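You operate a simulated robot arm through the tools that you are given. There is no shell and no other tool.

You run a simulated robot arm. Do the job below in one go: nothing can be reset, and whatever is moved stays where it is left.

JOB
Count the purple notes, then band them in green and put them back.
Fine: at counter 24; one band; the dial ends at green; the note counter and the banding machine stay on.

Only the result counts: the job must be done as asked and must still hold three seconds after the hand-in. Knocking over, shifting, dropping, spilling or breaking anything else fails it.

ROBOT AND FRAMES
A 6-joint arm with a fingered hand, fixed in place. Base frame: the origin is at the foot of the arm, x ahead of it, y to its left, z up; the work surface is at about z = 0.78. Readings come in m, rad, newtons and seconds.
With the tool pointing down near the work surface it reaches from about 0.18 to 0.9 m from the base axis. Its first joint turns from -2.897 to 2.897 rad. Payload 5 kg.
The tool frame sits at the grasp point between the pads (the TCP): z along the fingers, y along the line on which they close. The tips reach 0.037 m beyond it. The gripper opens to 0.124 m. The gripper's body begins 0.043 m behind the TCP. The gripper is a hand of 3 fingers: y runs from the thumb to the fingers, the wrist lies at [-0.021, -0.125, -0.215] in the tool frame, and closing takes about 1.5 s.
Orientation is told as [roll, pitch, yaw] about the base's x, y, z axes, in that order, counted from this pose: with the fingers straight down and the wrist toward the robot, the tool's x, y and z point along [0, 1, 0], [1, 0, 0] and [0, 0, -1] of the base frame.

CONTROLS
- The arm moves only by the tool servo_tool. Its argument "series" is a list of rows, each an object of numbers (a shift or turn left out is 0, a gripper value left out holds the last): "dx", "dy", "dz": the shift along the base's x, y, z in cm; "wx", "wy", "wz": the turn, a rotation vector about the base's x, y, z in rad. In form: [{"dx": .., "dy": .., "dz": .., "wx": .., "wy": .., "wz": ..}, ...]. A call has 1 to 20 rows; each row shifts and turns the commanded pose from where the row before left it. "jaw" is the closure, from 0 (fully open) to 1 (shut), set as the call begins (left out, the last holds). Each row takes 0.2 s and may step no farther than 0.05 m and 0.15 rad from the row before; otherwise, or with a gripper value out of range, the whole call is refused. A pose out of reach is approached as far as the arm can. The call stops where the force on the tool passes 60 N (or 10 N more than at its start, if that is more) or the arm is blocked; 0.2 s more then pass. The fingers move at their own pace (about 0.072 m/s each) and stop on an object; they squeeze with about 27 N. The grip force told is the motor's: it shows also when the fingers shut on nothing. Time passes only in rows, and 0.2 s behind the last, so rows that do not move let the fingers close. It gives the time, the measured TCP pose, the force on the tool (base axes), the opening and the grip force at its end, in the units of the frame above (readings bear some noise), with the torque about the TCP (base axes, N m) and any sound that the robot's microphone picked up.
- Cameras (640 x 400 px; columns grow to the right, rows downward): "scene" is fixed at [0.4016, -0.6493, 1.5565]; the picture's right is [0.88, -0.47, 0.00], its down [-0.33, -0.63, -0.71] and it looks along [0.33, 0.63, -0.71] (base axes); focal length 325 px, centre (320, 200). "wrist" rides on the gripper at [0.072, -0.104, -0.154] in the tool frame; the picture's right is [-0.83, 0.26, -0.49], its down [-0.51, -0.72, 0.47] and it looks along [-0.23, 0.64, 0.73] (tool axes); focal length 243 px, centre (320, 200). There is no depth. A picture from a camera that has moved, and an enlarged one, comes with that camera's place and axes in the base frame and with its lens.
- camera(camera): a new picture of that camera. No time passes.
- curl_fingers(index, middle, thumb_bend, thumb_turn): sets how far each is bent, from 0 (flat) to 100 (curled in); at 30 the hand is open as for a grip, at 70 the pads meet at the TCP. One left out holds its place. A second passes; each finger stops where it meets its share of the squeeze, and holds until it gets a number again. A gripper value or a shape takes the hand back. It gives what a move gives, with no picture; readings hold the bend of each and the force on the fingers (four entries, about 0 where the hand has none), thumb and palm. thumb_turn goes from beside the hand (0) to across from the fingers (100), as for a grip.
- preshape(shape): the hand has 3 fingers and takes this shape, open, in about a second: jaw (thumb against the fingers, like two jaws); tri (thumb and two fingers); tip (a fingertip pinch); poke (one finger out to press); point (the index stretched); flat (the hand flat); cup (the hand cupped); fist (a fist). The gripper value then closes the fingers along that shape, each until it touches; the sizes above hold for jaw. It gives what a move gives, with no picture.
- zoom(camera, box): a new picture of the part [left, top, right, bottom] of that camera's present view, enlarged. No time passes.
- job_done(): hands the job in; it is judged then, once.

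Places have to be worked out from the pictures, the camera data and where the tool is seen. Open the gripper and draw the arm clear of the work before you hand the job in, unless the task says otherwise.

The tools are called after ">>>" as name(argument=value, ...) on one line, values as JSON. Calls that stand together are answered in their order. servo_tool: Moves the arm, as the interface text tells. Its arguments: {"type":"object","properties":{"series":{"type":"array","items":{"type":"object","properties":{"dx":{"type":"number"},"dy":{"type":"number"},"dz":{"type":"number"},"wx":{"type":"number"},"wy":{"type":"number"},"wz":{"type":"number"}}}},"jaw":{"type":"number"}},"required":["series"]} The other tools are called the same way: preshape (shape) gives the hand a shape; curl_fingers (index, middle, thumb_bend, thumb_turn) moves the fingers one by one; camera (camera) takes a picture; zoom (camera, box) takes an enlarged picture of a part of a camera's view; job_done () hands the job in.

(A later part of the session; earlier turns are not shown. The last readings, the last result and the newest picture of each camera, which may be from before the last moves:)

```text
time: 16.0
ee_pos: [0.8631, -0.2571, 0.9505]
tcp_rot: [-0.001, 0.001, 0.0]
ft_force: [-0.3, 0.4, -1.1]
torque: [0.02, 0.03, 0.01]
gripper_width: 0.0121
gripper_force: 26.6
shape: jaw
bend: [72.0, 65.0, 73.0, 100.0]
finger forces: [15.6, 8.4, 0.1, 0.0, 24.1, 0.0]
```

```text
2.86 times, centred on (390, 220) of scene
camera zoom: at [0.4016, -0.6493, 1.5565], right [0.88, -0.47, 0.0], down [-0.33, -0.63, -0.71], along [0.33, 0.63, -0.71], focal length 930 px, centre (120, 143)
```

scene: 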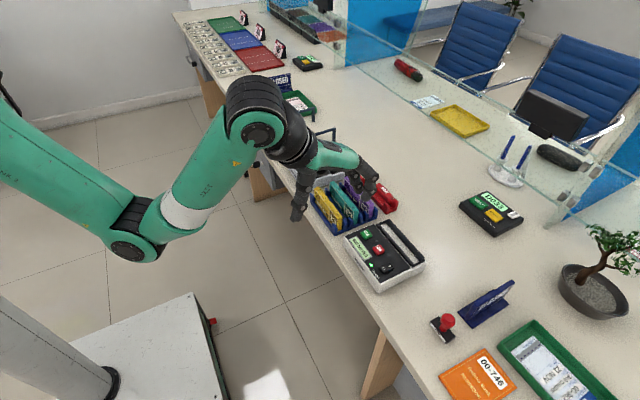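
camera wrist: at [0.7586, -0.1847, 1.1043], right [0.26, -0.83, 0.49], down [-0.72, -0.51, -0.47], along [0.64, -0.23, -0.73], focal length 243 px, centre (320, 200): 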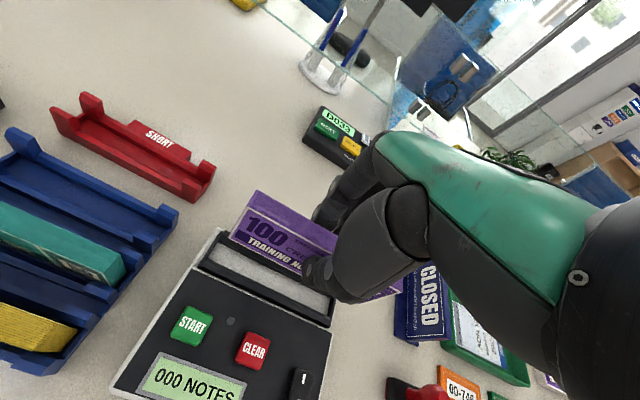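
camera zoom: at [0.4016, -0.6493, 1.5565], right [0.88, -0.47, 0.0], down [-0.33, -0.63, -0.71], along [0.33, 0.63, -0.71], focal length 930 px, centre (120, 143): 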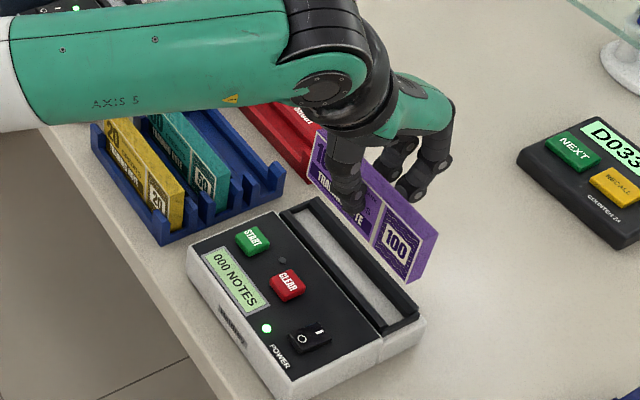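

The bundle hangs above the counter. I zoom on the hopper and the bundle's left end to line them up.

>>> zoom(camera="wrist", box=[190, 180, 350, 330])

>>> zoom(camera="wrist", box=[190, 180, 270, 280])

>>> zoom(camera="scene", box=[370, 190, 440, 270])

```text
2.67 times, centred on (270, 255) of wrist
camera zoom: at [0.7586, -0.1847, 1.1043], right [0.26, -0.83, 0.49], down [-0.72, -0.51, -0.47], along [0.64, -0.23, -0.73], focal length 647 px, centre (453, 53)
```

zoom: 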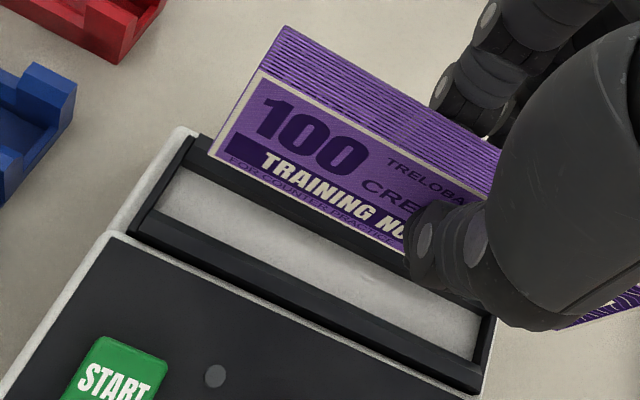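

```text
4.00 times, centred on (230, 230) of wrist
camera zoom: at [0.7586, -0.1847, 1.1043], right [0.26, -0.83, 0.49], down [-0.72, -0.51, -0.47], along [0.64, -0.23, -0.73], focal length 970 px, centre (680, 80)
```

zoom: 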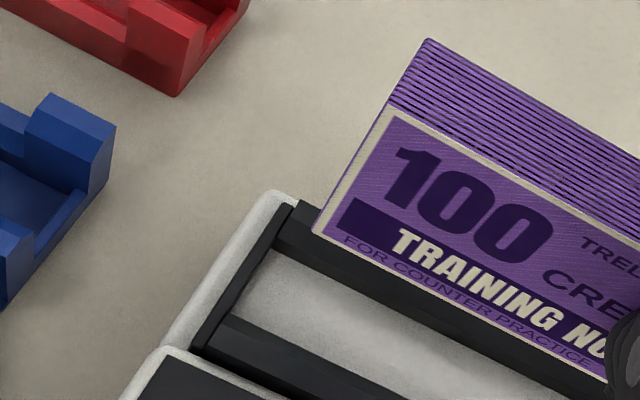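

```text
5.00 times, centred on (405, 230) of scene
camera zoom: at [0.4016, -0.6493, 1.5565], right [0.88, -0.47, 0.0], down [-0.33, -0.63, -0.71], along [0.33, 0.63, -0.71], focal length 1627 px, centre (-105, 50)
```

zoom: 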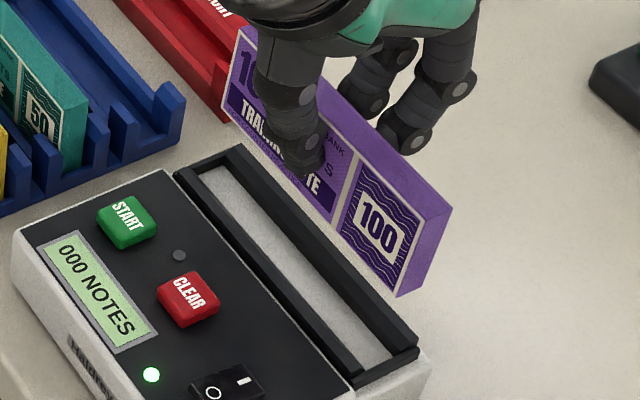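

Bundle centre is about (0.864, -0.2566) and the hopper's inner centre about (0.8605, -0.254). I correct by -3 mm in x and +2.5 mm in y, lower to just above the bars, and check.

>>> servo_tool(series=[{"dx": -0.3, "dy": 0.25, "dz": -1}, {"dz": -1.5}, {"dz": -1.2}, {}])

>>> zoom(camera="wrist", box=[190, 170, 350, 320])

>>> zoom(camera="scene", box=[370, 190, 440, 270])

```text
time: 17.0
ee_pos: [0.86, -0.2551, 0.9132]
tcp_rot: [-0.001, 0.0, 0.0]
ft_force: [-0.1, -0.1, -1.0]
torque: [0.03, 0.03, -0.01]
gripper_width: 0.0126
gripper_force: 26.6
shape: jaw
bend: [72.0, 65.0, 73.0, 100.0]
finger forces: [15.6, 8.4, 0.0, 0.0, 24.1, 0.0]
```

```text
2.67 times, centred on (270, 245) of wrist
camera zoom: at [0.7553, -0.1827, 1.067], right [0.26, -0.83, 0.49], down [-0.72, -0.51, -0.47], along [0.64, -0.23, -0.73], focal length 647 px, centre (453, 80)
```

zoom: 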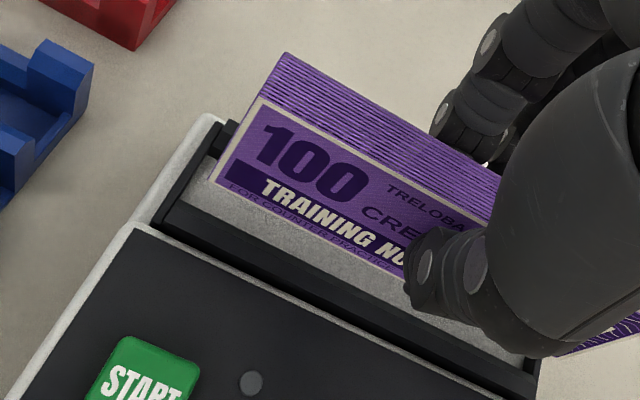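

```text
5.00 times, centred on (405, 230) of scene
camera zoom: at [0.4016, -0.6493, 1.5565], right [0.88, -0.47, 0.0], down [-0.33, -0.63, -0.71], along [0.33, 0.63, -0.71], focal length 1627 px, centre (-105, 50)
```

zoom: 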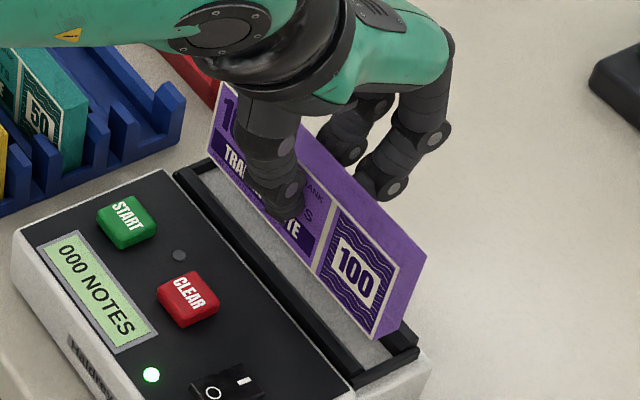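

Alignment looks right at both ends, with the bundle's bottom about 30 mm above the slot floor. I lower most of the way, then finish in fine steps watching the force.

>>> servo_tool(series=[{"dz": -0.7}, {"dz": -0.6}, {"dz": -0.5}, {"dz": -0.3}, {}])

>>> zoom(camera="wrist", box=[190, 150, 350, 300])

>>> zoom(camera="scene", box=[370, 200, 440, 280])

```text
time: 18.2
ee_pos: [0.8606, -0.2536, 0.8906]
tcp_rot: [0.0, -0.001, 0.001]
ft_force: [0.3, -0.2, -1.2]
torque: [0.01, 0.01, -0.04]
gripper_width: 0.0124
gripper_force: 26.7
shape: jaw
bend: [72.0, 65.0, 73.0, 100.0]
finger forces: [15.7, 8.3, 0.0, 0.1, 24.1, 0.1]
```

```text
2.67 times, centred on (270, 225) of wrist
camera zoom: at [0.7556, -0.1817, 1.0462], right [0.26, -0.83, 0.49], down [-0.72, -0.51, -0.47], along [0.64, -0.23, -0.73], focal length 647 px, centre (453, 133)
```

zoom: 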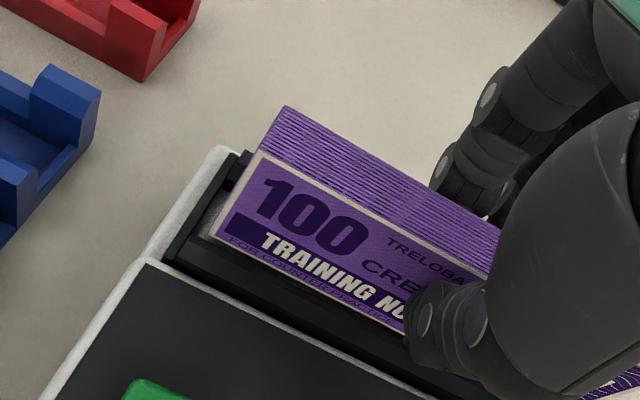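

```text
5.00 times, centred on (405, 240) of scene
camera zoom: at [0.4016, -0.6493, 1.5565], right [0.88, -0.47, 0.0], down [-0.33, -0.63, -0.71], along [0.33, 0.63, -0.71], focal length 1627 px, centre (-105, 0)
```

zoom: 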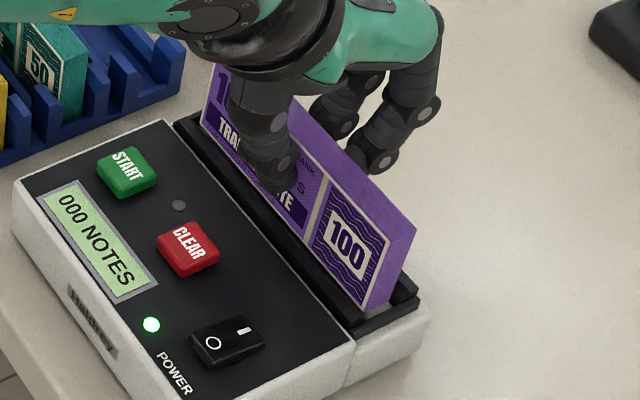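

The bundle is entering the slot with clearance all round. I continue down in 2 mm steps.

>>> servo_tool(series=[{"dz": -0.2}, {"dz": -0.2}, {"dz": -0.1}, {}])

>>> servo_tool(series=[{"dz": -0.2}, {}])

```text
time: 19.2
ee_pos: [0.8595, -0.2539, 0.8871]
tcp_rot: [0.0, 0.0, 0.001]
ft_force: [-1.1, 1.1, -1.9]
torque: [0.0, 0.0, 0.02]
gripper_width: 0.0126
gripper_force: 26.7
shape: jaw
bend: [72.0, 65.0, 73.0, 100.0]
finger forces: [15.7, 8.4, 0.0, 0.1, 24.0, 0.0]
```

```text
time: 19.8
ee_pos: [0.8612, -0.2535, 0.8843]
tcp_rot: [0.0, 0.001, 0.0]
ft_force: [0.2, -0.1, -1.0]
torque: [-0.05, 0.01, 0.01]
gripper_width: 0.0123
gripper_force: 26.8
shape: jaw
bend: [72.0, 65.0, 73.0, 100.0]
finger forces: [15.7, 8.3, 0.0, 0.0, 24.0, 0.0]
```

Still only the bundle's weight on the tool. I keep stepping down until contact shows.

>>> servo_tool(series=[{"dz": -0.2}, {}])

>>> servo_tool(series=[{"dz": -0.15}, {}])

>>> servo_tool(series=[{"dz": -0.15}, {}])

```text
time: 20.4
ee_pos: [0.8607, -0.2539, 0.883]
tcp_rot: [0.001, -0.002, 0.0]
ft_force: [-2.0, 0.8, 9.5]
torque: [0.03, 0.12, 0.01]
gripper_width: 0.0126
gripper_force: 27.1
shape: jaw
bend: [72.0, 65.0, 73.0, 100.0]
finger forces: [16.3, 8.6, 0.0, 0.0, 27.9, 0.0]
```

```text
time: 21.0
ee_pos: [0.8603, -0.2538, 0.8833]
tcp_rot: [0.0, -0.006, 0.001]
ft_force: [-4.9, 1.9, 18.6]
torque: [0.07, 0.14, 0.0]
gripper_width: 0.0129
gripper_force: 27.1
shape: jaw
bend: [72.0, 65.0, 73.0, 100.0]
finger forces: [17.2, 9.1, 0.0, 0.1, 31.5, 0.0]
```

```text
time: 21.6
ee_pos: [0.8603, -0.2543, 0.8838]
tcp_rot: [-0.001, -0.005, 0.0]
ft_force: [-6.3, 4.6, 30.3]
torque: [0.12, 0.22, -0.01]
gripper_width: 0.0144
gripper_force: 26.5
shape: jaw
bend: [72.0, 65.0, 73.0, 100.0]
finger forces: [18.4, 9.7, 0.1, 0.0, 33.9, 0.0]
```

Contact came at z 0.8835, matching the bundle's bottom resting on the slot floor. I ease off the pressure and check the fit before letting go.

>>> servo_tool(series=[{"dz": 0.3}, {}])

>>> zoom(camera="wrist", box=[190, 150, 350, 300])

>>> zoom(camera="scene", box=[370, 200, 440, 280])

```text
time: 22.2
ee_pos: [0.8608, -0.2532, 0.8822]
tcp_rot: [-0.001, -0.003, 0.001]
ft_force: [3.7, 0.9, 17.4]
torque: [0.03, -0.09, 0.0]
gripper_width: 0.0138
gripper_force: 26.8
shape: jaw
bend: [72.0, 65.0, 73.0, 100.0]
finger forces: [20.2, 11.0, 0.0, 0.1, 28.2, 0.0]
```

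```text
2.67 times, centred on (270, 225) of wrist
camera zoom: at [0.755, -0.1816, 1.0369], right [0.26, -0.83, 0.49], down [-0.72, -0.51, -0.47], along [0.64, -0.23, -0.73], focal length 647 px, centre (453, 133)
```

zoom: 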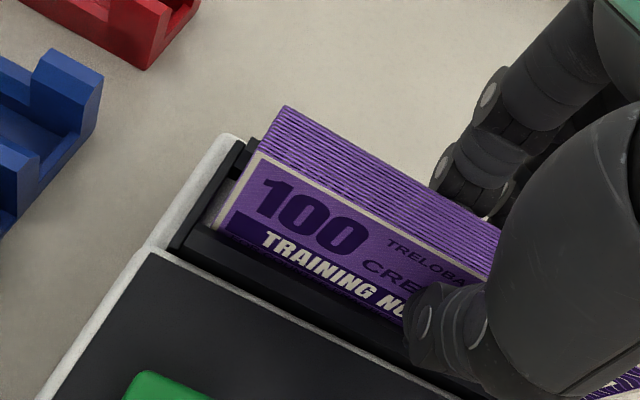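

```text
5.00 times, centred on (405, 240) of scene
camera zoom: at [0.4016, -0.6493, 1.5565], right [0.88, -0.47, 0.0], down [-0.33, -0.63, -0.71], along [0.33, 0.63, -0.71], focal length 1627 px, centre (-105, 0)
```

zoom: 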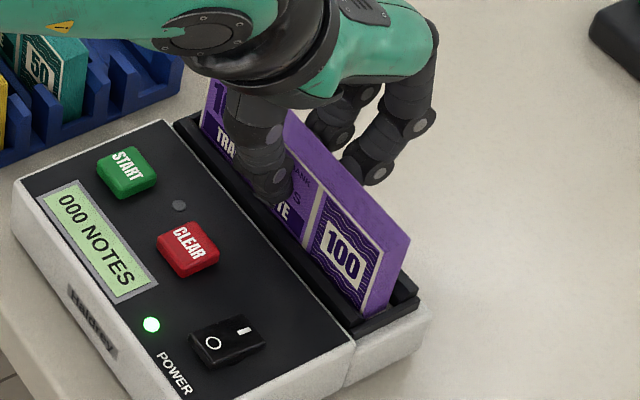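

The bundle is seated in the hopper. I open the hand and check that the bundle stays standing.

>>> servo_tool(series=[{"dz": 0.1}, {}, {}, {}], jaw=0.65)

>>> zoom(camera="wrist", box=[190, 150, 350, 300])

>>> zoom(camera="scene", box=[370, 200, 440, 280])

```text
time: 23.2
ee_pos: [0.8601, -0.2542, 0.8829]
tcp_rot: [-0.001, 0.001, 0.0]
ft_force: [0.0, 1.2, -0.2]
torque: [-0.03, -0.02, 0.0]
gripper_width: 0.0427
gripper_force: 0.1
shape: jaw
bend: [74.0, 52.0, 73.0, 100.0]
finger forces: [0.1, 0.1, 0.0, 0.1, 0.0, 0.0]
```

```text
2.67 times, centred on (270, 225) of wrist
camera zoom: at [0.7551, -0.1817, 1.0375], right [0.26, -0.83, 0.49], down [-0.72, -0.51, -0.47], along [0.64, -0.23, -0.73], focal length 647 px, centre (453, 133)
```

zoom: 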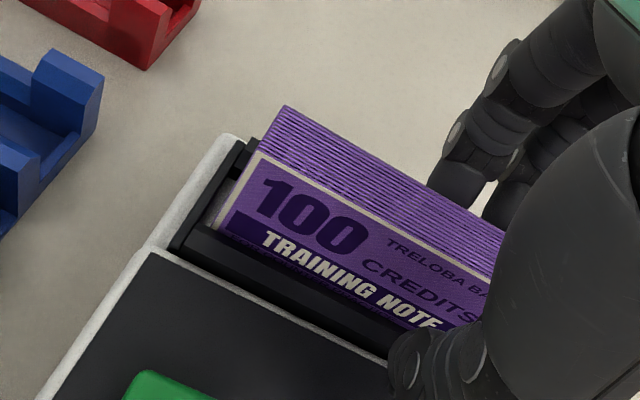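

```text
5.00 times, centred on (405, 240) of scene
camera zoom: at [0.4016, -0.6493, 1.5565], right [0.88, -0.47, 0.0], down [-0.33, -0.63, -0.71], along [0.33, 0.63, -0.71], focal length 1627 px, centre (-105, 0)
```

zoom: 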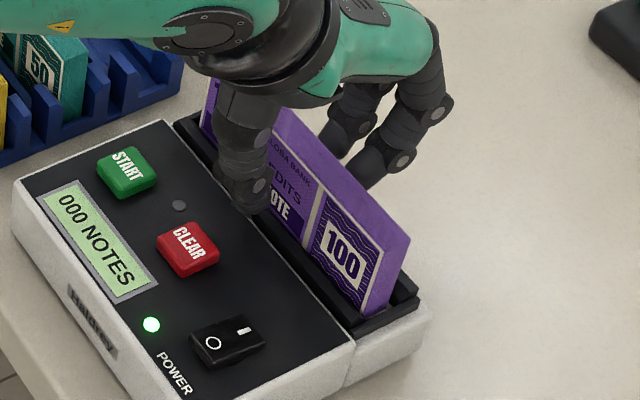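

The bundle stands by itself. I raise the hand straight up, clear of it, then take the poke shape to press START.

>>> servo_tool(series=[{"dz": 0.8}, {"dz": 1.5}, {"dz": 2.5}, {"dz": 3}, {"dz": 3}, {"dx": -3, "dz": 2}, {"dx": -4}, {}])

>>> preshape(shape="poke")

>>> camera(camera="wrist")

>>> zoom(camera="scene", box=[310, 100, 450, 290])

```text
time: 25.0
ee_pos: [0.7904, -0.2538, 1.0142]
tcp_rot: [0.0, 0.0, -0.001]
ft_force: [-0.3, -0.2, 0.1]
torque: [0.02, 0.0, -0.02]
gripper_width: 0.0432
gripper_force: 0.1
shape: jaw
bend: [74.0, 51.0, 73.0, 100.0]
finger forces: [0.0, 0.1, 0.0, 0.1, 0.1, 0.0]
```

```text
time: 25.9
ee_pos: [0.7902, -0.253, 1.0126]
tcp_rot: [0.002, -0.002, -0.001]
ft_force: [0.0, 0.3, 1.0]
torque: [0.02, -0.03, -0.04]
gripper_width: 0.0001
gripper_force: 0.0
shape: poke
bend: [70.0, 70.0, 100.0, 100.0]
finger forces: [0.0, 0.1, 0.0, 0.0, 0.0, 0.0]
```

```text
taken
camera wrist: at [0.6856, -0.1813, 1.1668], right [0.26, -0.83, 0.49], down [-0.72, -0.51, -0.47], along [0.64, -0.23, -0.73], focal length 243 px, centre (320, 200)
```

wrist: 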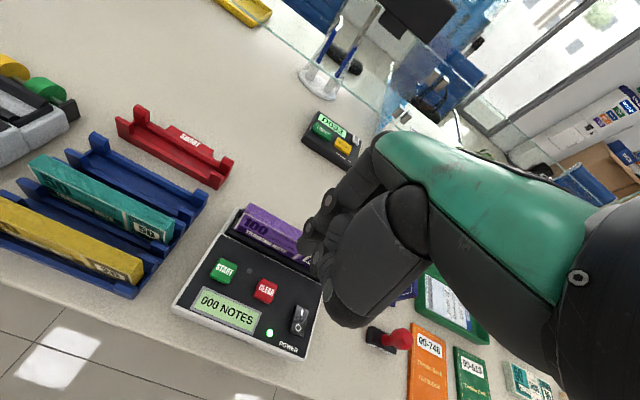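

```text
2.11 times, centred on (380, 195) of scene
camera zoom: at [0.4016, -0.6493, 1.5565], right [0.88, -0.47, 0.0], down [-0.33, -0.63, -0.71], along [0.33, 0.63, -0.71], focal length 685 px, centre (194, 210)
```

zoom: 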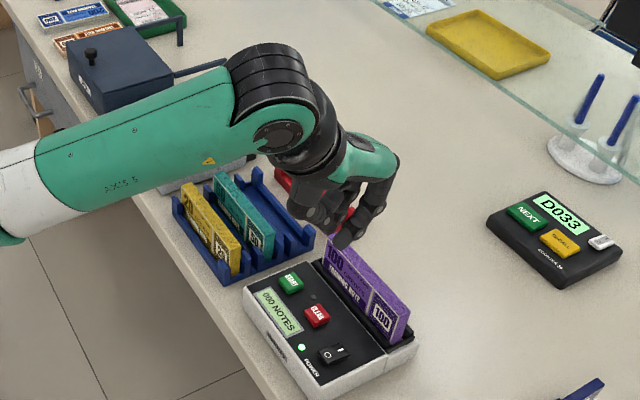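

The poke shape bends both fingers to 70 with the thumb tucked. I zoom to see where the pressing fingertip really is.

>>> zoom(camera="scene", box=[360, 120, 410, 170])

>>> zoom(camera="wrist", box=[270, 150, 400, 340])

>>> zoom(camera="wrist", box=[180, 190, 330, 350])

```text
8.00 times, centred on (385, 145) of scene
camera zoom: at [0.4016, -0.6493, 1.5565], right [0.88, -0.47, 0.0], down [-0.33, -0.63, -0.71], along [0.33, 0.63, -0.71], focal length 2604 px, centre (-200, 640)
```

zoom: 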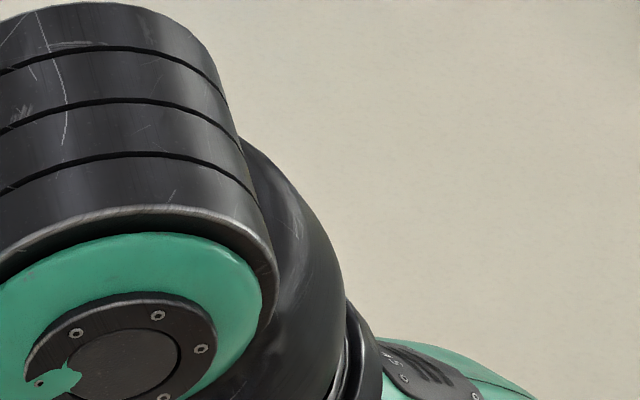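

```text
2.11 times, centred on (335, 245) of wrist
camera zoom: at [0.6856, -0.1813, 1.1668], right [0.26, -0.83, 0.49], down [-0.72, -0.51, -0.47], along [0.64, -0.23, -0.73], focal length 511 px, centre (288, 105)
```

zoom: 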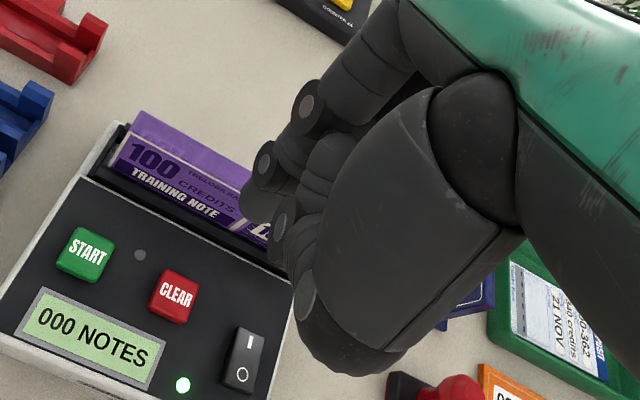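

```text
2.50 times, centred on (255, 270) of wrist
camera zoom: at [0.6856, -0.1813, 1.1668], right [0.26, -0.83, 0.49], down [-0.72, -0.51, -0.47], along [0.64, -0.23, -0.73], focal length 606 px, centre (482, 25)
```

zoom: 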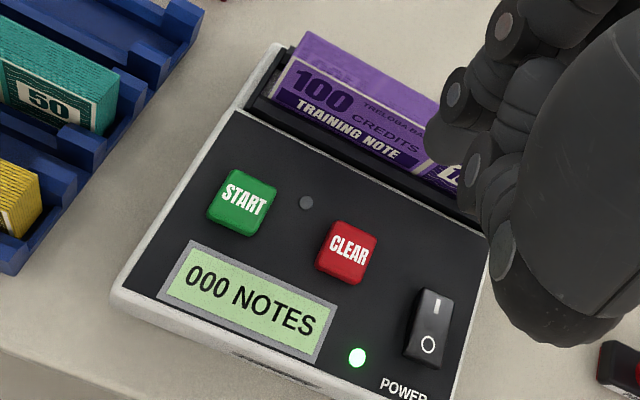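

>>> zoom(camera="scene", box=[350, 160, 410, 220])

```text
6.67 times, centred on (380, 190) of scene
camera zoom: at [0.4016, -0.6493, 1.5565], right [0.88, -0.47, 0.0], down [-0.33, -0.63, -0.71], along [0.33, 0.63, -0.71], focal length 2170 px, centre (-80, 267)
```

zoom: 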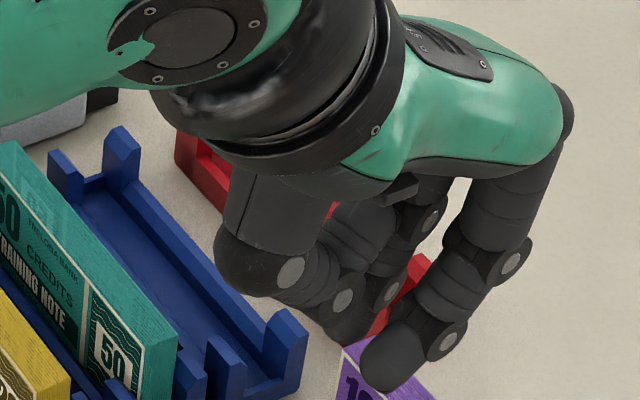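

The two fingertips are side by side, about 14 mm either side of the TCP. For pressing a single button I curl one of them away and see which remains.

>>> curl_fingers(index=70, middle=100, thumb_bend=100)

>>> zoom(camera="scene", box=[350, 160, 410, 220])

>>> zoom(camera="wrist", box=[220, 150, 380, 310])

```text
time: 26.9
ee_pos: [0.7909, -0.2524, 1.0127]
tcp_rot: [0.001, 0.0, 0.0]
ft_force: [-0.3, -0.5, -0.1]
torque: [-0.01, -0.04, -0.05]
gripper_width: 0.0339
gripper_force: 0.0
shape: fingers
bend: [29.0, 100.0, 100.0, 100.0]
finger forces: [0.0, 0.0, 0.0, 0.0, 0.0, 0.0]
```

```text
6.67 times, centred on (380, 190) of scene
camera zoom: at [0.4016, -0.6493, 1.5565], right [0.88, -0.47, 0.0], down [-0.33, -0.63, -0.71], along [0.33, 0.63, -0.71], focal length 2170 px, centre (-80, 267)
```

zoom: 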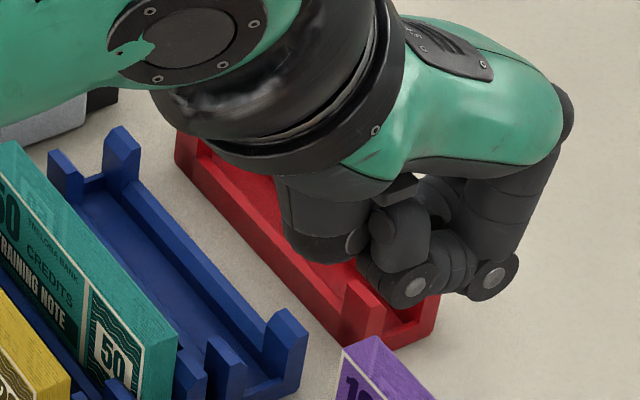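

```text
2.50 times, centred on (300, 230) of wrist
camera zoom: at [0.6856, -0.1813, 1.1668], right [0.26, -0.83, 0.49], down [-0.72, -0.51, -0.47], along [0.64, -0.23, -0.73], focal length 606 px, centre (370, 125)
```

zoom: 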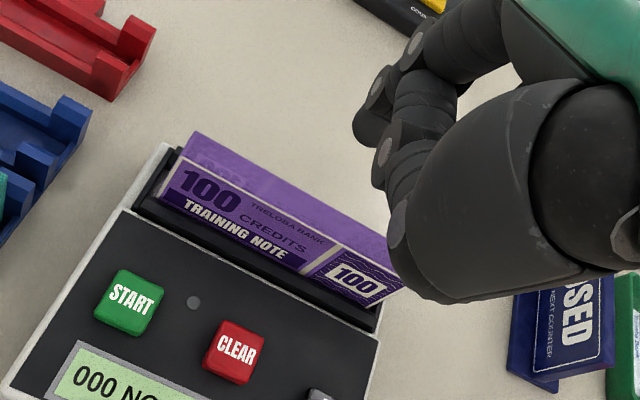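

That left an unclear shape. I try the "point" shape instead and look at it.

>>> preshape(shape="point")

>>> zoom(camera="scene", box=[350, 150, 430, 230])

>>> zoom(camera="wrist", box=[220, 100, 400, 310])

```text
time: 27.8
ee_pos: [0.791, -0.2535, 1.0133]
tcp_rot: [-0.001, 0.001, 0.0]
ft_force: [-0.1, -0.4, 0.3]
torque: [0.01, -0.02, 0.03]
gripper_width: 0.1191
gripper_force: 0.0
shape: point
bend: [19.0, 100.0, 100.0, 87.0]
finger forces: [0.0, 0.0, 0.0, 0.1, 0.0, 0.1]
```

```text
5.00 times, centred on (390, 190) of scene
camera zoom: at [0.4016, -0.6493, 1.5565], right [0.88, -0.47, 0.0], down [-0.33, -0.63, -0.71], along [0.33, 0.63, -0.71], focal length 1627 px, centre (-30, 250)
```

zoom: 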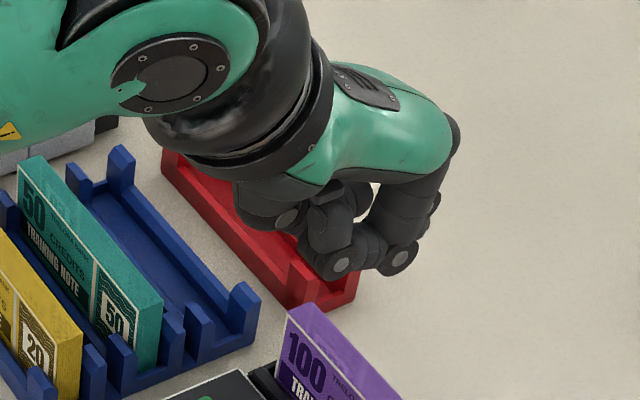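

```text
1.90 times, centred on (310, 205) of wrist
camera zoom: at [0.6856, -0.1813, 1.1667], right [0.26, -0.83, 0.49], down [-0.72, -0.51, -0.47], along [0.64, -0.23, -0.73], focal length 462 px, centre (339, 190)
```

zoom: 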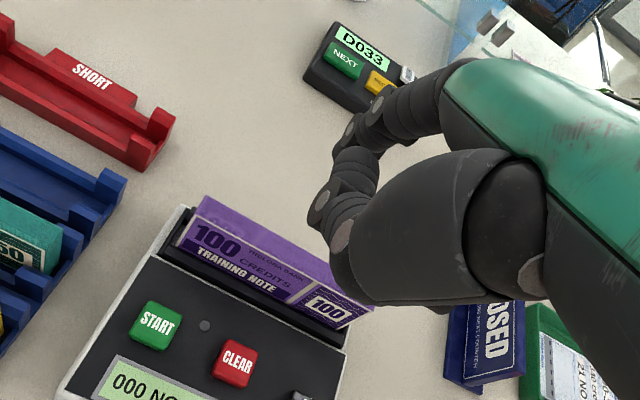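

"Point" is no clearer, so I use "poke", whose fingertips I could locate. At yaw 0 its knuckles would reach the standing bundle while pressing START, so I turn the hand about -60° first.

>>> preshape(shape="poke")

>>> servo_tool(series=[{"wz": -0.15, "dx": -0.2, "dy": 0.8}, {"wz": -0.15, "dx": -0.2, "dy": 0.8}, {"wz": -0.15, "dx": -0.2, "dy": 0.8}, {"wz": -0.15, "dx": -0.2, "dy": 0.8}, {"wz": -0.15, "dx": -0.2, "dy": 0.8}, {"wz": -0.15, "dx": -0.2, "dy": 0.8}, {"wz": -0.15, "dx": -0.2}, {}])

>>> camera(camera="wrist")

>>> zoom(camera="scene", box=[330, 140, 430, 280])

```text
time: 28.7
ee_pos: [0.7917, -0.2535, 1.0131]
tcp_rot: [-0.001, 0.001, -0.002]
ft_force: [0.5, 0.2, -0.5]
torque: [0.03, 0.02, 0.01]
gripper_width: 0.0
gripper_force: 0.0
shape: poke
bend: [70.0, 70.0, 100.0, 100.0]
finger forces: [0.1, 0.1, 0.0, 0.0, 0.0, 0.0]
```

```text
time: 30.5
ee_pos: [0.7771, -0.2055, 1.0122]
tcp_rot: [0.001, 0.002, -1.051]
ft_force: [0.3, 0.3, -0.3]
torque: [0.01, -0.02, 0.02]
gripper_width: 0.0001
gripper_force: 0.1
shape: poke
bend: [70.0, 70.0, 100.0, 100.0]
finger forces: [0.0, 0.0, 0.0, 0.0, 0.1, 0.0]
```

```text
taken
camera wrist: at [0.7873, -0.0798, 1.1661], right [-0.59, -0.64, 0.49], down [-0.8, 0.37, -0.47], along [0.12, -0.67, -0.73], focal length 243 px, centre (320, 200)
```

wrist: 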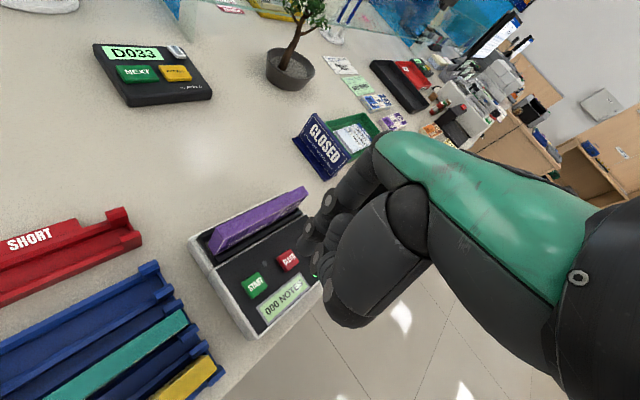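

```text
2.86 times, centred on (380, 210) of scene
camera zoom: at [0.4016, -0.6493, 1.5565], right [0.88, -0.47, 0.0], down [-0.33, -0.63, -0.71], along [0.33, 0.63, -0.71], focal length 930 px, centre (149, 171)
```

zoom: 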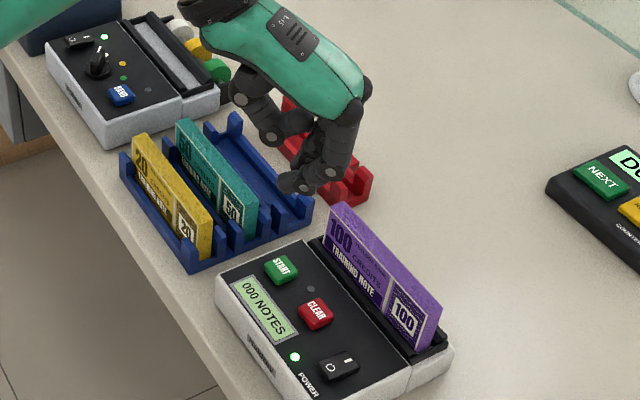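

The hand turned well. I zoom on START and the fingertips from this angle.

>>> zoom(camera="wrist", box=[190, 180, 350, 340])

>>> zoom(camera="scene", box=[350, 150, 410, 220])

```text
2.50 times, centred on (270, 260) of wrist
camera zoom: at [0.7873, -0.0798, 1.1661], right [-0.59, -0.64, 0.49], down [-0.8, 0.37, -0.47], along [0.12, -0.67, -0.73], focal length 606 px, centre (445, 50)
```

zoom: 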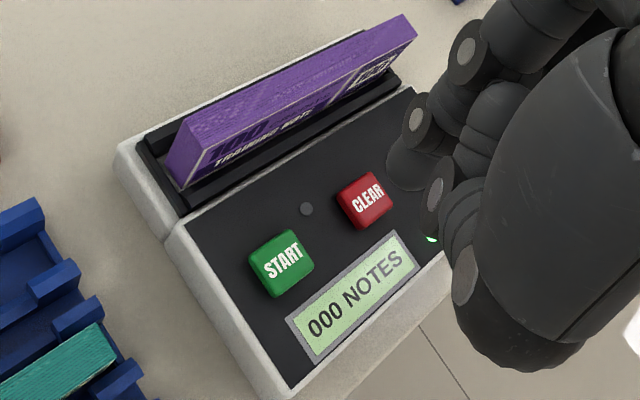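

```text
5.71 times, centred on (380, 185) of scene
camera zoom: at [0.4016, -0.6493, 1.5565], right [0.88, -0.47, 0.0], down [-0.33, -0.63, -0.71], along [0.33, 0.63, -0.71], focal length 1860 px, centre (-23, 286)
```

zoom: 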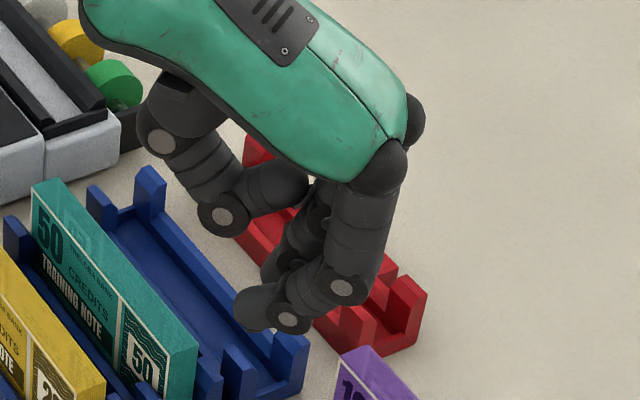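

START measures (0.788, -0.198) and the index tip is right above it, but the other finger's joint would come close to CLEAR. Turning to -90° gives it more room, so I do that and lower partway.

>>> servo_tool(series=[{"wz": -0.13, "dy": 0.3}, {"wz": -0.13, "dy": 0.3, "dx": -0.1}, {"wz": -0.13, "dy": 0.3, "dx": -0.1}, {"wz": -0.13}, {"dz": -4}, {"dz": -4}, {"dz": -3}, {}])

>>> zoom(camera="wrist", box=[200, 150, 400, 350])

>>> zoom(camera="scene", box=[340, 180, 430, 270])

```text
time: 32.3
ee_pos: [0.7755, -0.1957, 0.9015]
tcp_rot: [0.0, 0.002, -1.568]
ft_force: [0.1, 0.2, 0.6]
torque: [0.0, -0.01, -0.01]
gripper_width: 0.0
gripper_force: 0.1
shape: poke
bend: [70.0, 70.0, 100.0, 100.0]
finger forces: [0.0, 0.0, 0.0, 0.1, 0.1, 0.0]
```

```text
2.00 times, centred on (300, 250) of wrist
camera zoom: at [0.8467, -0.0909, 1.0551], right [-0.83, -0.26, 0.49], down [-0.51, 0.72, -0.47], along [-0.23, -0.64, -0.73], focal length 485 px, centre (360, 100)
```

zoom: 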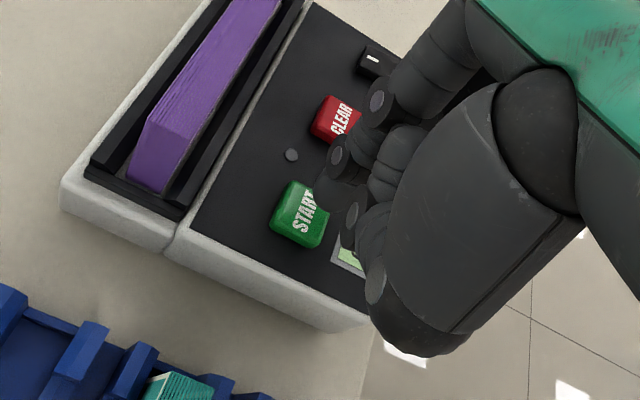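

```text
4.44 times, centred on (385, 225) of scene
camera zoom: at [0.4016, -0.6493, 1.5565], right [0.88, -0.47, 0.0], down [-0.33, -0.63, -0.71], along [0.33, 0.63, -0.71], focal length 1446 px, centre (31, 89)
```

zoom: 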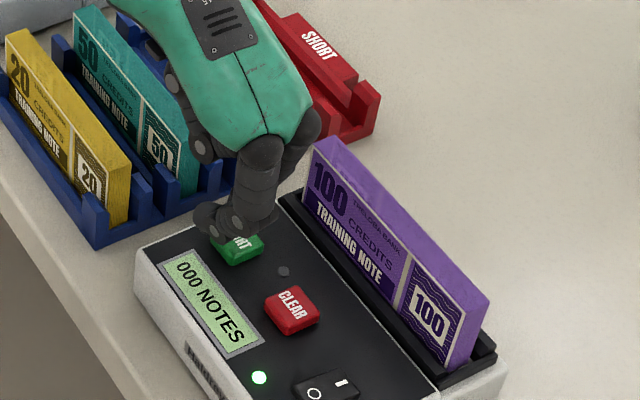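

The index tip is over START, and the thumb and palm stay well above the rack. I lower to just above the button, then press in small steps.

>>> servo_tool(series=[{"dz": -1.0}, {"dz": -1.0}, {"dz": -0.4}, {}])

>>> zoom(camera="wrist", box=[240, 160, 370, 290])

>>> zoom(camera="scene", box=[350, 200, 420, 260])

```text
time: 33.3
ee_pos: [0.7754, -0.1965, 0.8775]
tcp_rot: [0.0, 0.001, -1.57]
ft_force: [0.1, 0.8, 1.4]
torque: [0.0, -0.06, -0.01]
gripper_width: 0.0
gripper_force: 0.0
shape: poke
bend: [70.0, 70.0, 100.0, 100.0]
finger forces: [1.5, 0.0, 0.0, 0.1, 0.1, 0.0]
heard: click
```

```text
3.08 times, centred on (305, 225) of wrist
camera zoom: at [0.8464, -0.092, 1.0318], right [-0.83, -0.26, 0.49], down [-0.51, 0.72, -0.47], along [-0.23, -0.64, -0.73], focal length 746 px, centre (366, 123)
```

zoom: 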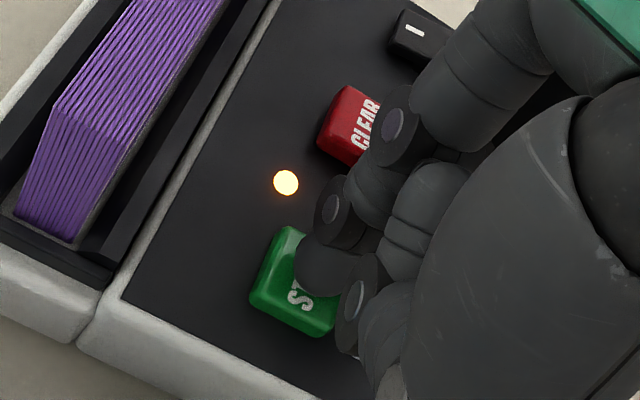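

```text
6.67 times, centred on (385, 230) of scene
camera zoom: at [0.4016, -0.6493, 1.5565], right [0.88, -0.47, 0.0], down [-0.33, -0.63, -0.71], along [0.33, 0.63, -0.71], focal length 2170 px, centre (-113, 0)
```

zoom: 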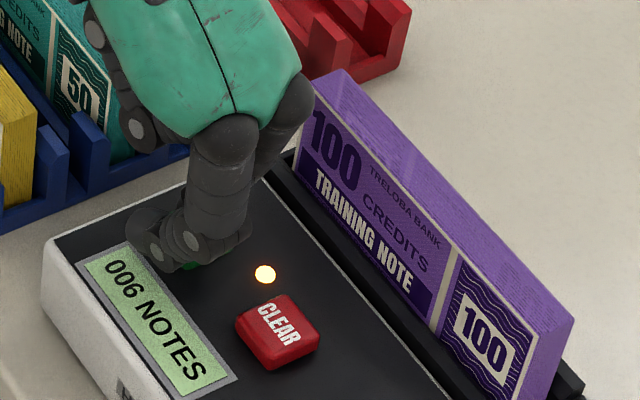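

START clicked and the count is running (display 006, amber lamp lit). I raise the finger and let it finish.

>>> servo_tool(series=[{"dz": 1.5}, {"dz": 2.5}, {"dz": 4}, {"dz": 4}, {}, {}, {}, {}, {}, {}, {}, {}, {}, {}])

>>> zoom(camera="scene", box=[340, 200, 430, 290])

```text
time: 36.3
ee_pos: [0.7747, -0.1944, 0.9971]
tcp_rot: [0.003, -0.001, -1.571]
ft_force: [-0.4, -0.8, -0.1]
torque: [0.0, -0.02, 0.0]
gripper_width: 0.0
gripper_force: 0.3
shape: poke
bend: [70.0, 70.0, 100.0, 100.0]
finger forces: [0.0, 0.0, 0.1, 0.0, 0.1, 0.1]
```

```text
4.44 times, centred on (385, 245) of scene
camera zoom: at [0.4016, -0.6493, 1.5565], right [0.88, -0.47, 0.0], down [-0.33, -0.63, -0.71], along [0.33, 0.63, -0.71], focal length 1446 px, centre (31, 0)
```

zoom: 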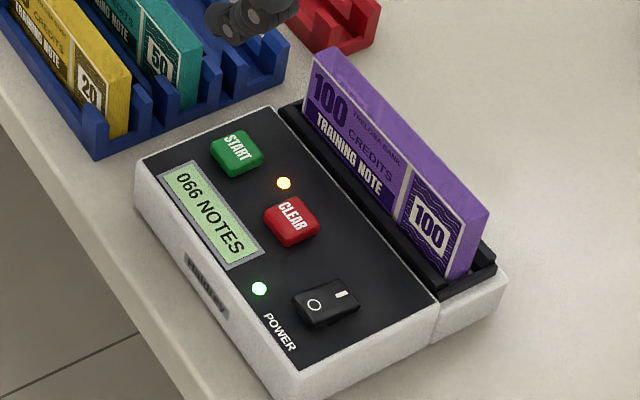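

The count is at 066 and still going. While it runs I carry the hand across toward the banding machine's dial, keeping high.

>>> servo_tool(series=[{"dy": 3}, {"dy": 4}, {"dy": 4}, {"dy": 4.5}, {"dy": 4.5}, {"dy": 4.5}, {"dy": 4.5}, {"dy": 4}, {"dy": 2}, {}])

>>> camera(camera="wrist")

>>> zoom(camera="scene", box=[340, 200, 430, 290])

```text
time: 38.5
ee_pos: [0.774, 0.1536, 0.9984]
tcp_rot: [0.0, 0.001, -1.569]
ft_force: [0.0, -0.4, 0.4]
torque: [-0.04, 0.01, -0.02]
gripper_width: 0.0002
gripper_force: 0.0
shape: poke
bend: [70.0, 70.0, 100.0, 100.0]
finger forces: [0.1, 0.0, 0.1, 0.0, 0.1, 0.0]
```

```text
taken
camera wrist: at [0.846, 0.258, 1.152], right [-0.83, -0.26, 0.49], down [-0.51, 0.72, -0.47], along [-0.23, -0.64, -0.73], focal length 243 px, centre (320, 200)
```

wrist: 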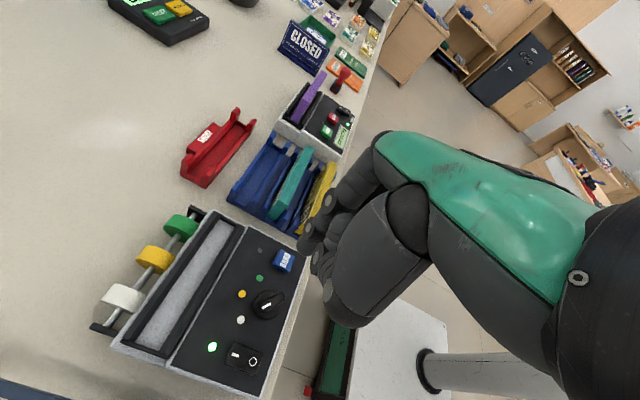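

```text
4.44 times, centred on (385, 245) of scene
camera zoom: at [0.4016, -0.6493, 1.5565], right [0.88, -0.47, 0.0], down [-0.33, -0.63, -0.71], along [0.33, 0.63, -0.71], focal length 1446 px, centre (31, 0)
```

zoom: 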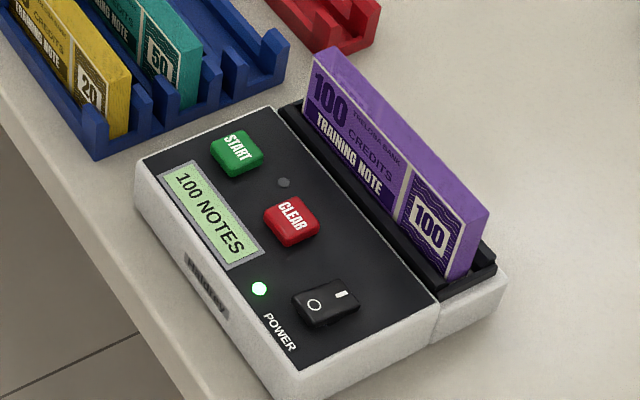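

The count finished at 100 notes, so the bundle is complete and belongs back in the rack. I zoom on the dial.

>>> zoom(camera="wrist", box=[210, 230, 330, 370])

>>> zoom(camera="scene", box=[280, 130, 350, 190])

```text
2.86 times, centred on (270, 300) of wrist
camera zoom: at [0.846, 0.258, 1.152], right [-0.83, -0.26, 0.49], down [-0.51, 0.72, -0.47], along [-0.23, -0.64, -0.73], focal length 693 px, centre (463, -86)
```

zoom: 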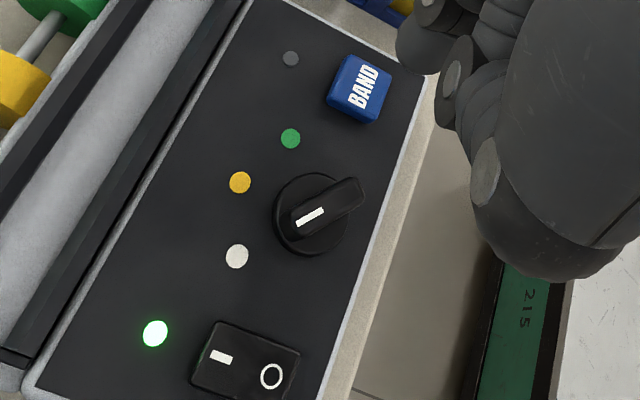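

```text
6.67 times, centred on (315, 160) of scene
camera zoom: at [0.4016, -0.6493, 1.5565], right [0.88, -0.47, 0.0], down [-0.33, -0.63, -0.71], along [0.33, 0.63, -0.71], focal length 2170 px, centre (353, 467)
```

zoom: 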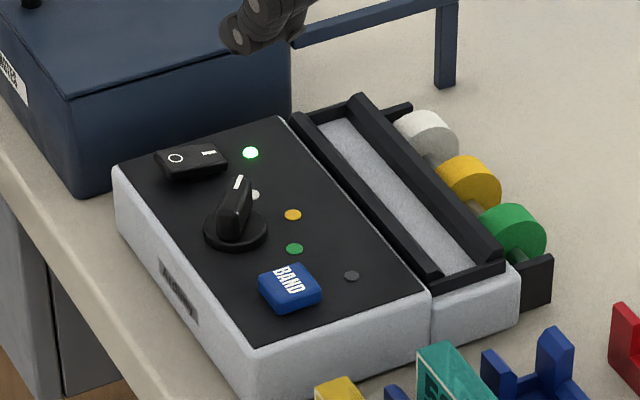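

The dial axis is at about (0.7625, 0.1735) with the ridge pointing at white (+49°). Green lies at about -49°, so I need roughly a 98° clockwise turn. I test in the air whether the hand can reach the end yaw of -140° over the dial.

>>> preshape(shape="jaw")

>>> servo_tool(series=[{"wz": -0.145, "dx": -0.4, "dy": 0.6}, {"wz": -0.145, "dx": -0.4, "dy": 0.6}, {"wz": -0.145, "dx": -0.3, "dy": 0.6}, {"wz": -0.145, "dy": 0.2}, {"wz": -0.145}, {"wz": -0.145}, {}, {}], jaw=0.65)

>>> camera(camera="scene")

```text
time: 39.4
ee_pos: [0.7743, 0.1537, 0.9972]
tcp_rot: [-0.001, 0.002, -1.569]
ft_force: [-0.6, -0.1, -0.5]
torque: [-0.04, 0.03, 0.01]
gripper_width: 0.124
gripper_force: 0.0
shape: jaw
bend: [30.0, 30.0, 30.0, 98.0]
finger forces: [0.0, 0.0, 0.0, 0.1, 0.0, 0.0]
```

```text
time: 41.2
ee_pos: [0.7173, 0.1609, 1.0079]
tcp_rot: [0.002, 0.003, -2.439]
ft_force: [-0.5, 0.1, -0.1]
torque: [0.03, 0.0, -0.01]
gripper_width: 0.044
gripper_force: 0.1
shape: jaw
bend: [74.0, 51.0, 73.0, 100.0]
finger forces: [0.0, 0.0, 0.0, 0.0, 0.0, 0.0]
out of reach, approached as far as the arm can: row 3, 4, 5, 6
```

```text
taken
```

scene: 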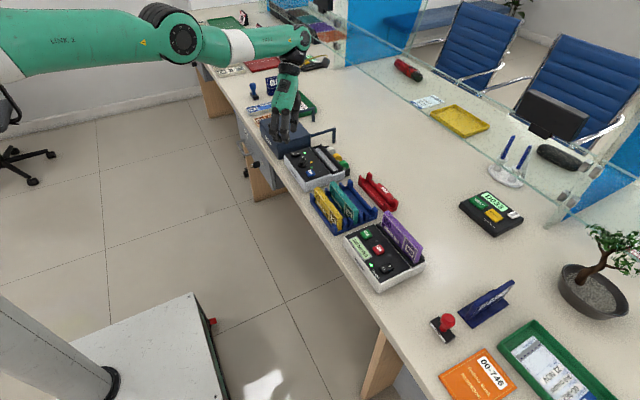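

That end yaw is out of reach, so I will turn the dial in two grips: yaw -41° to -90°, then +90° to about +41°. First I rotate the hand back to -41° over the dial.

>>> servo_tool(series=[{"wz": 0.1437}, {"wz": 0.1437}, {"wz": 0.1437}, {"wz": 0.1437}, {"wz": 0.1437}, {"wz": 0.1437}, {"wz": 0.1437}, {"wz": 0.1437}, {"wz": 0.1437}, {"wz": 0.1437}, {"wz": 0.1437}, {"wz": 0.1437}, {}, {}], jaw=0.7)

>>> camera(camera="wrist")

>>> zoom(camera="scene", box=[270, 90, 370, 190])

```text
time: 44.2
ee_pos: [0.8736, 0.23, 0.9578]
tcp_rot: [-0.002, -0.001, -0.716]
ft_force: [0.4, 0.8, -0.2]
torque: [0.04, 0.0, 0.0]
gripper_width: 0.0378
gripper_force: 0.0
shape: jaw
bend: [74.0, 54.0, 73.0, 100.0]
finger forces: [0.1, 0.0, 0.1, 0.0, 0.0, 0.1]
out of reach, approached as far as the arm can: row 1, 2, 3, 4, 5, 6, 7, 8, 9, 10, 11, 12
```

```text
taken
camera wrist: at [0.8421, 0.3522, 1.1124], right [-0.35, -0.8, 0.49], down [-0.88, 0.09, -0.47], along [0.33, -0.6, -0.73], focal length 243 px, centre (320, 200)
```

wrist: 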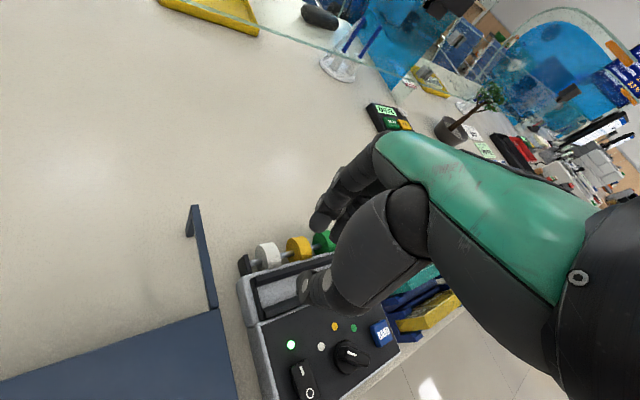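

```text
4.00 times, centred on (320, 140) of scene
camera zoom: at [0.4016, -0.6493, 1.5565], right [0.88, -0.47, 0.0], down [-0.33, -0.63, -0.71], along [0.33, 0.63, -0.71], focal length 1302 px, centre (320, 440)
```

zoom: 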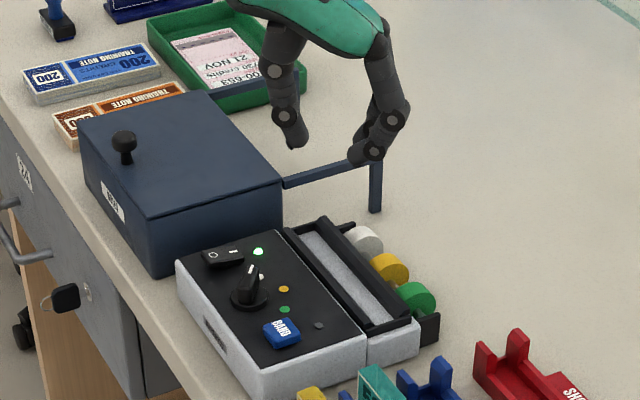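

The arm ended away from the dial at (0.874, 0.23, 0.958), still clear above everything. I raise it a little first to learn how the commanded pose relates to the measured one.

>>> servo_tool(series=[{"dz": 1}, {}])

```text
time: 44.8
ee_pos: [0.8763, 0.231, 0.9665]
tcp_rot: [-0.002, 0.002, -0.716]
ft_force: [-0.4, 0.1, 0.4]
torque: [-0.02, 0.0, -0.02]
gripper_width: 0.0375
gripper_force: 0.0
shape: jaw
bend: [74.0, 54.0, 73.0, 100.0]
finger forces: [0.0, 0.1, 0.0, 0.1, 0.0, 0.0]
out of reach, approached as far as the arm can: row 1
```

The commanded pose follows where the arm actually got to, so I simply pull back in over the dial and check the reading.

>>> servo_tool(series=[{"dx": -2.5, "dy": -1.2, "dz": 0.5}, {"dx": -3, "dy": -1.5, "dz": 0.5}, {"dx": -3, "dy": -1.5}, {"dx": -2.8, "dy": -1.5}, {}, {}])

>>> camera(camera="wrist")

>>> zoom(camera="scene", box=[270, 110, 350, 190])

```text
time: 46.2
ee_pos: [0.8714, 0.2212, 0.9453]
tcp_rot: [-0.002, -0.001, -0.717]
ft_force: [-0.3, -0.3, 1.0]
torque: [-0.02, -0.03, 0.04]
gripper_width: 0.0375
gripper_force: 0.1
shape: jaw
bend: [74.0, 54.0, 73.0, 100.0]
finger forces: [0.0, 0.0, 0.0, 0.1, 0.0, 0.0]
out of reach, approached as far as the arm can: row 1, 2, 3, 4
```

```text
taken
camera wrist: at [0.8407, 0.3438, 1.0986], right [-0.35, -0.8, 0.49], down [-0.88, 0.09, -0.47], along [0.33, -0.6, -0.73], focal length 243 px, centre (320, 200)
```

wrist: 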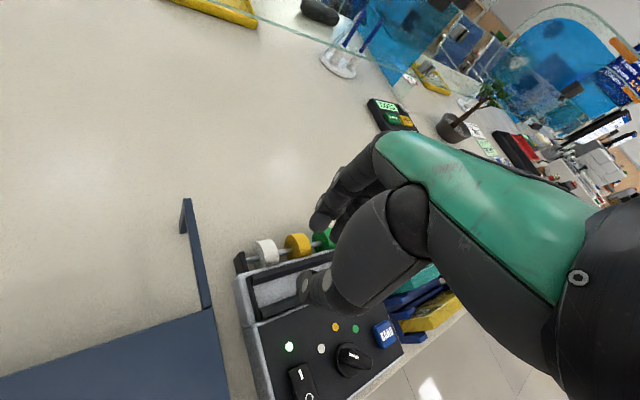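

```text
5.00 times, centred on (310, 150) of scene
camera zoom: at [0.4016, -0.6493, 1.5565], right [0.88, -0.47, 0.0], down [-0.33, -0.63, -0.71], along [0.33, 0.63, -0.71], focal length 1627 px, centre (370, 450)
```

zoom: 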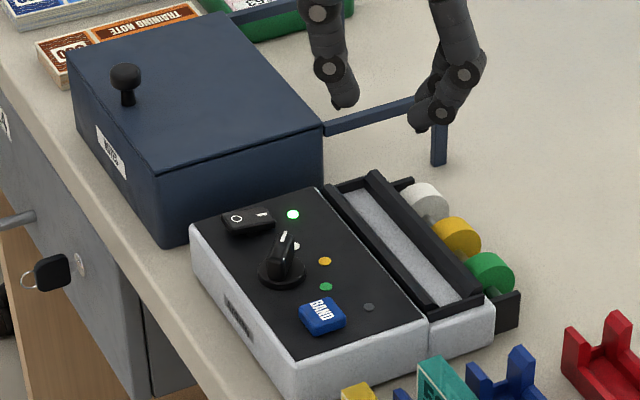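

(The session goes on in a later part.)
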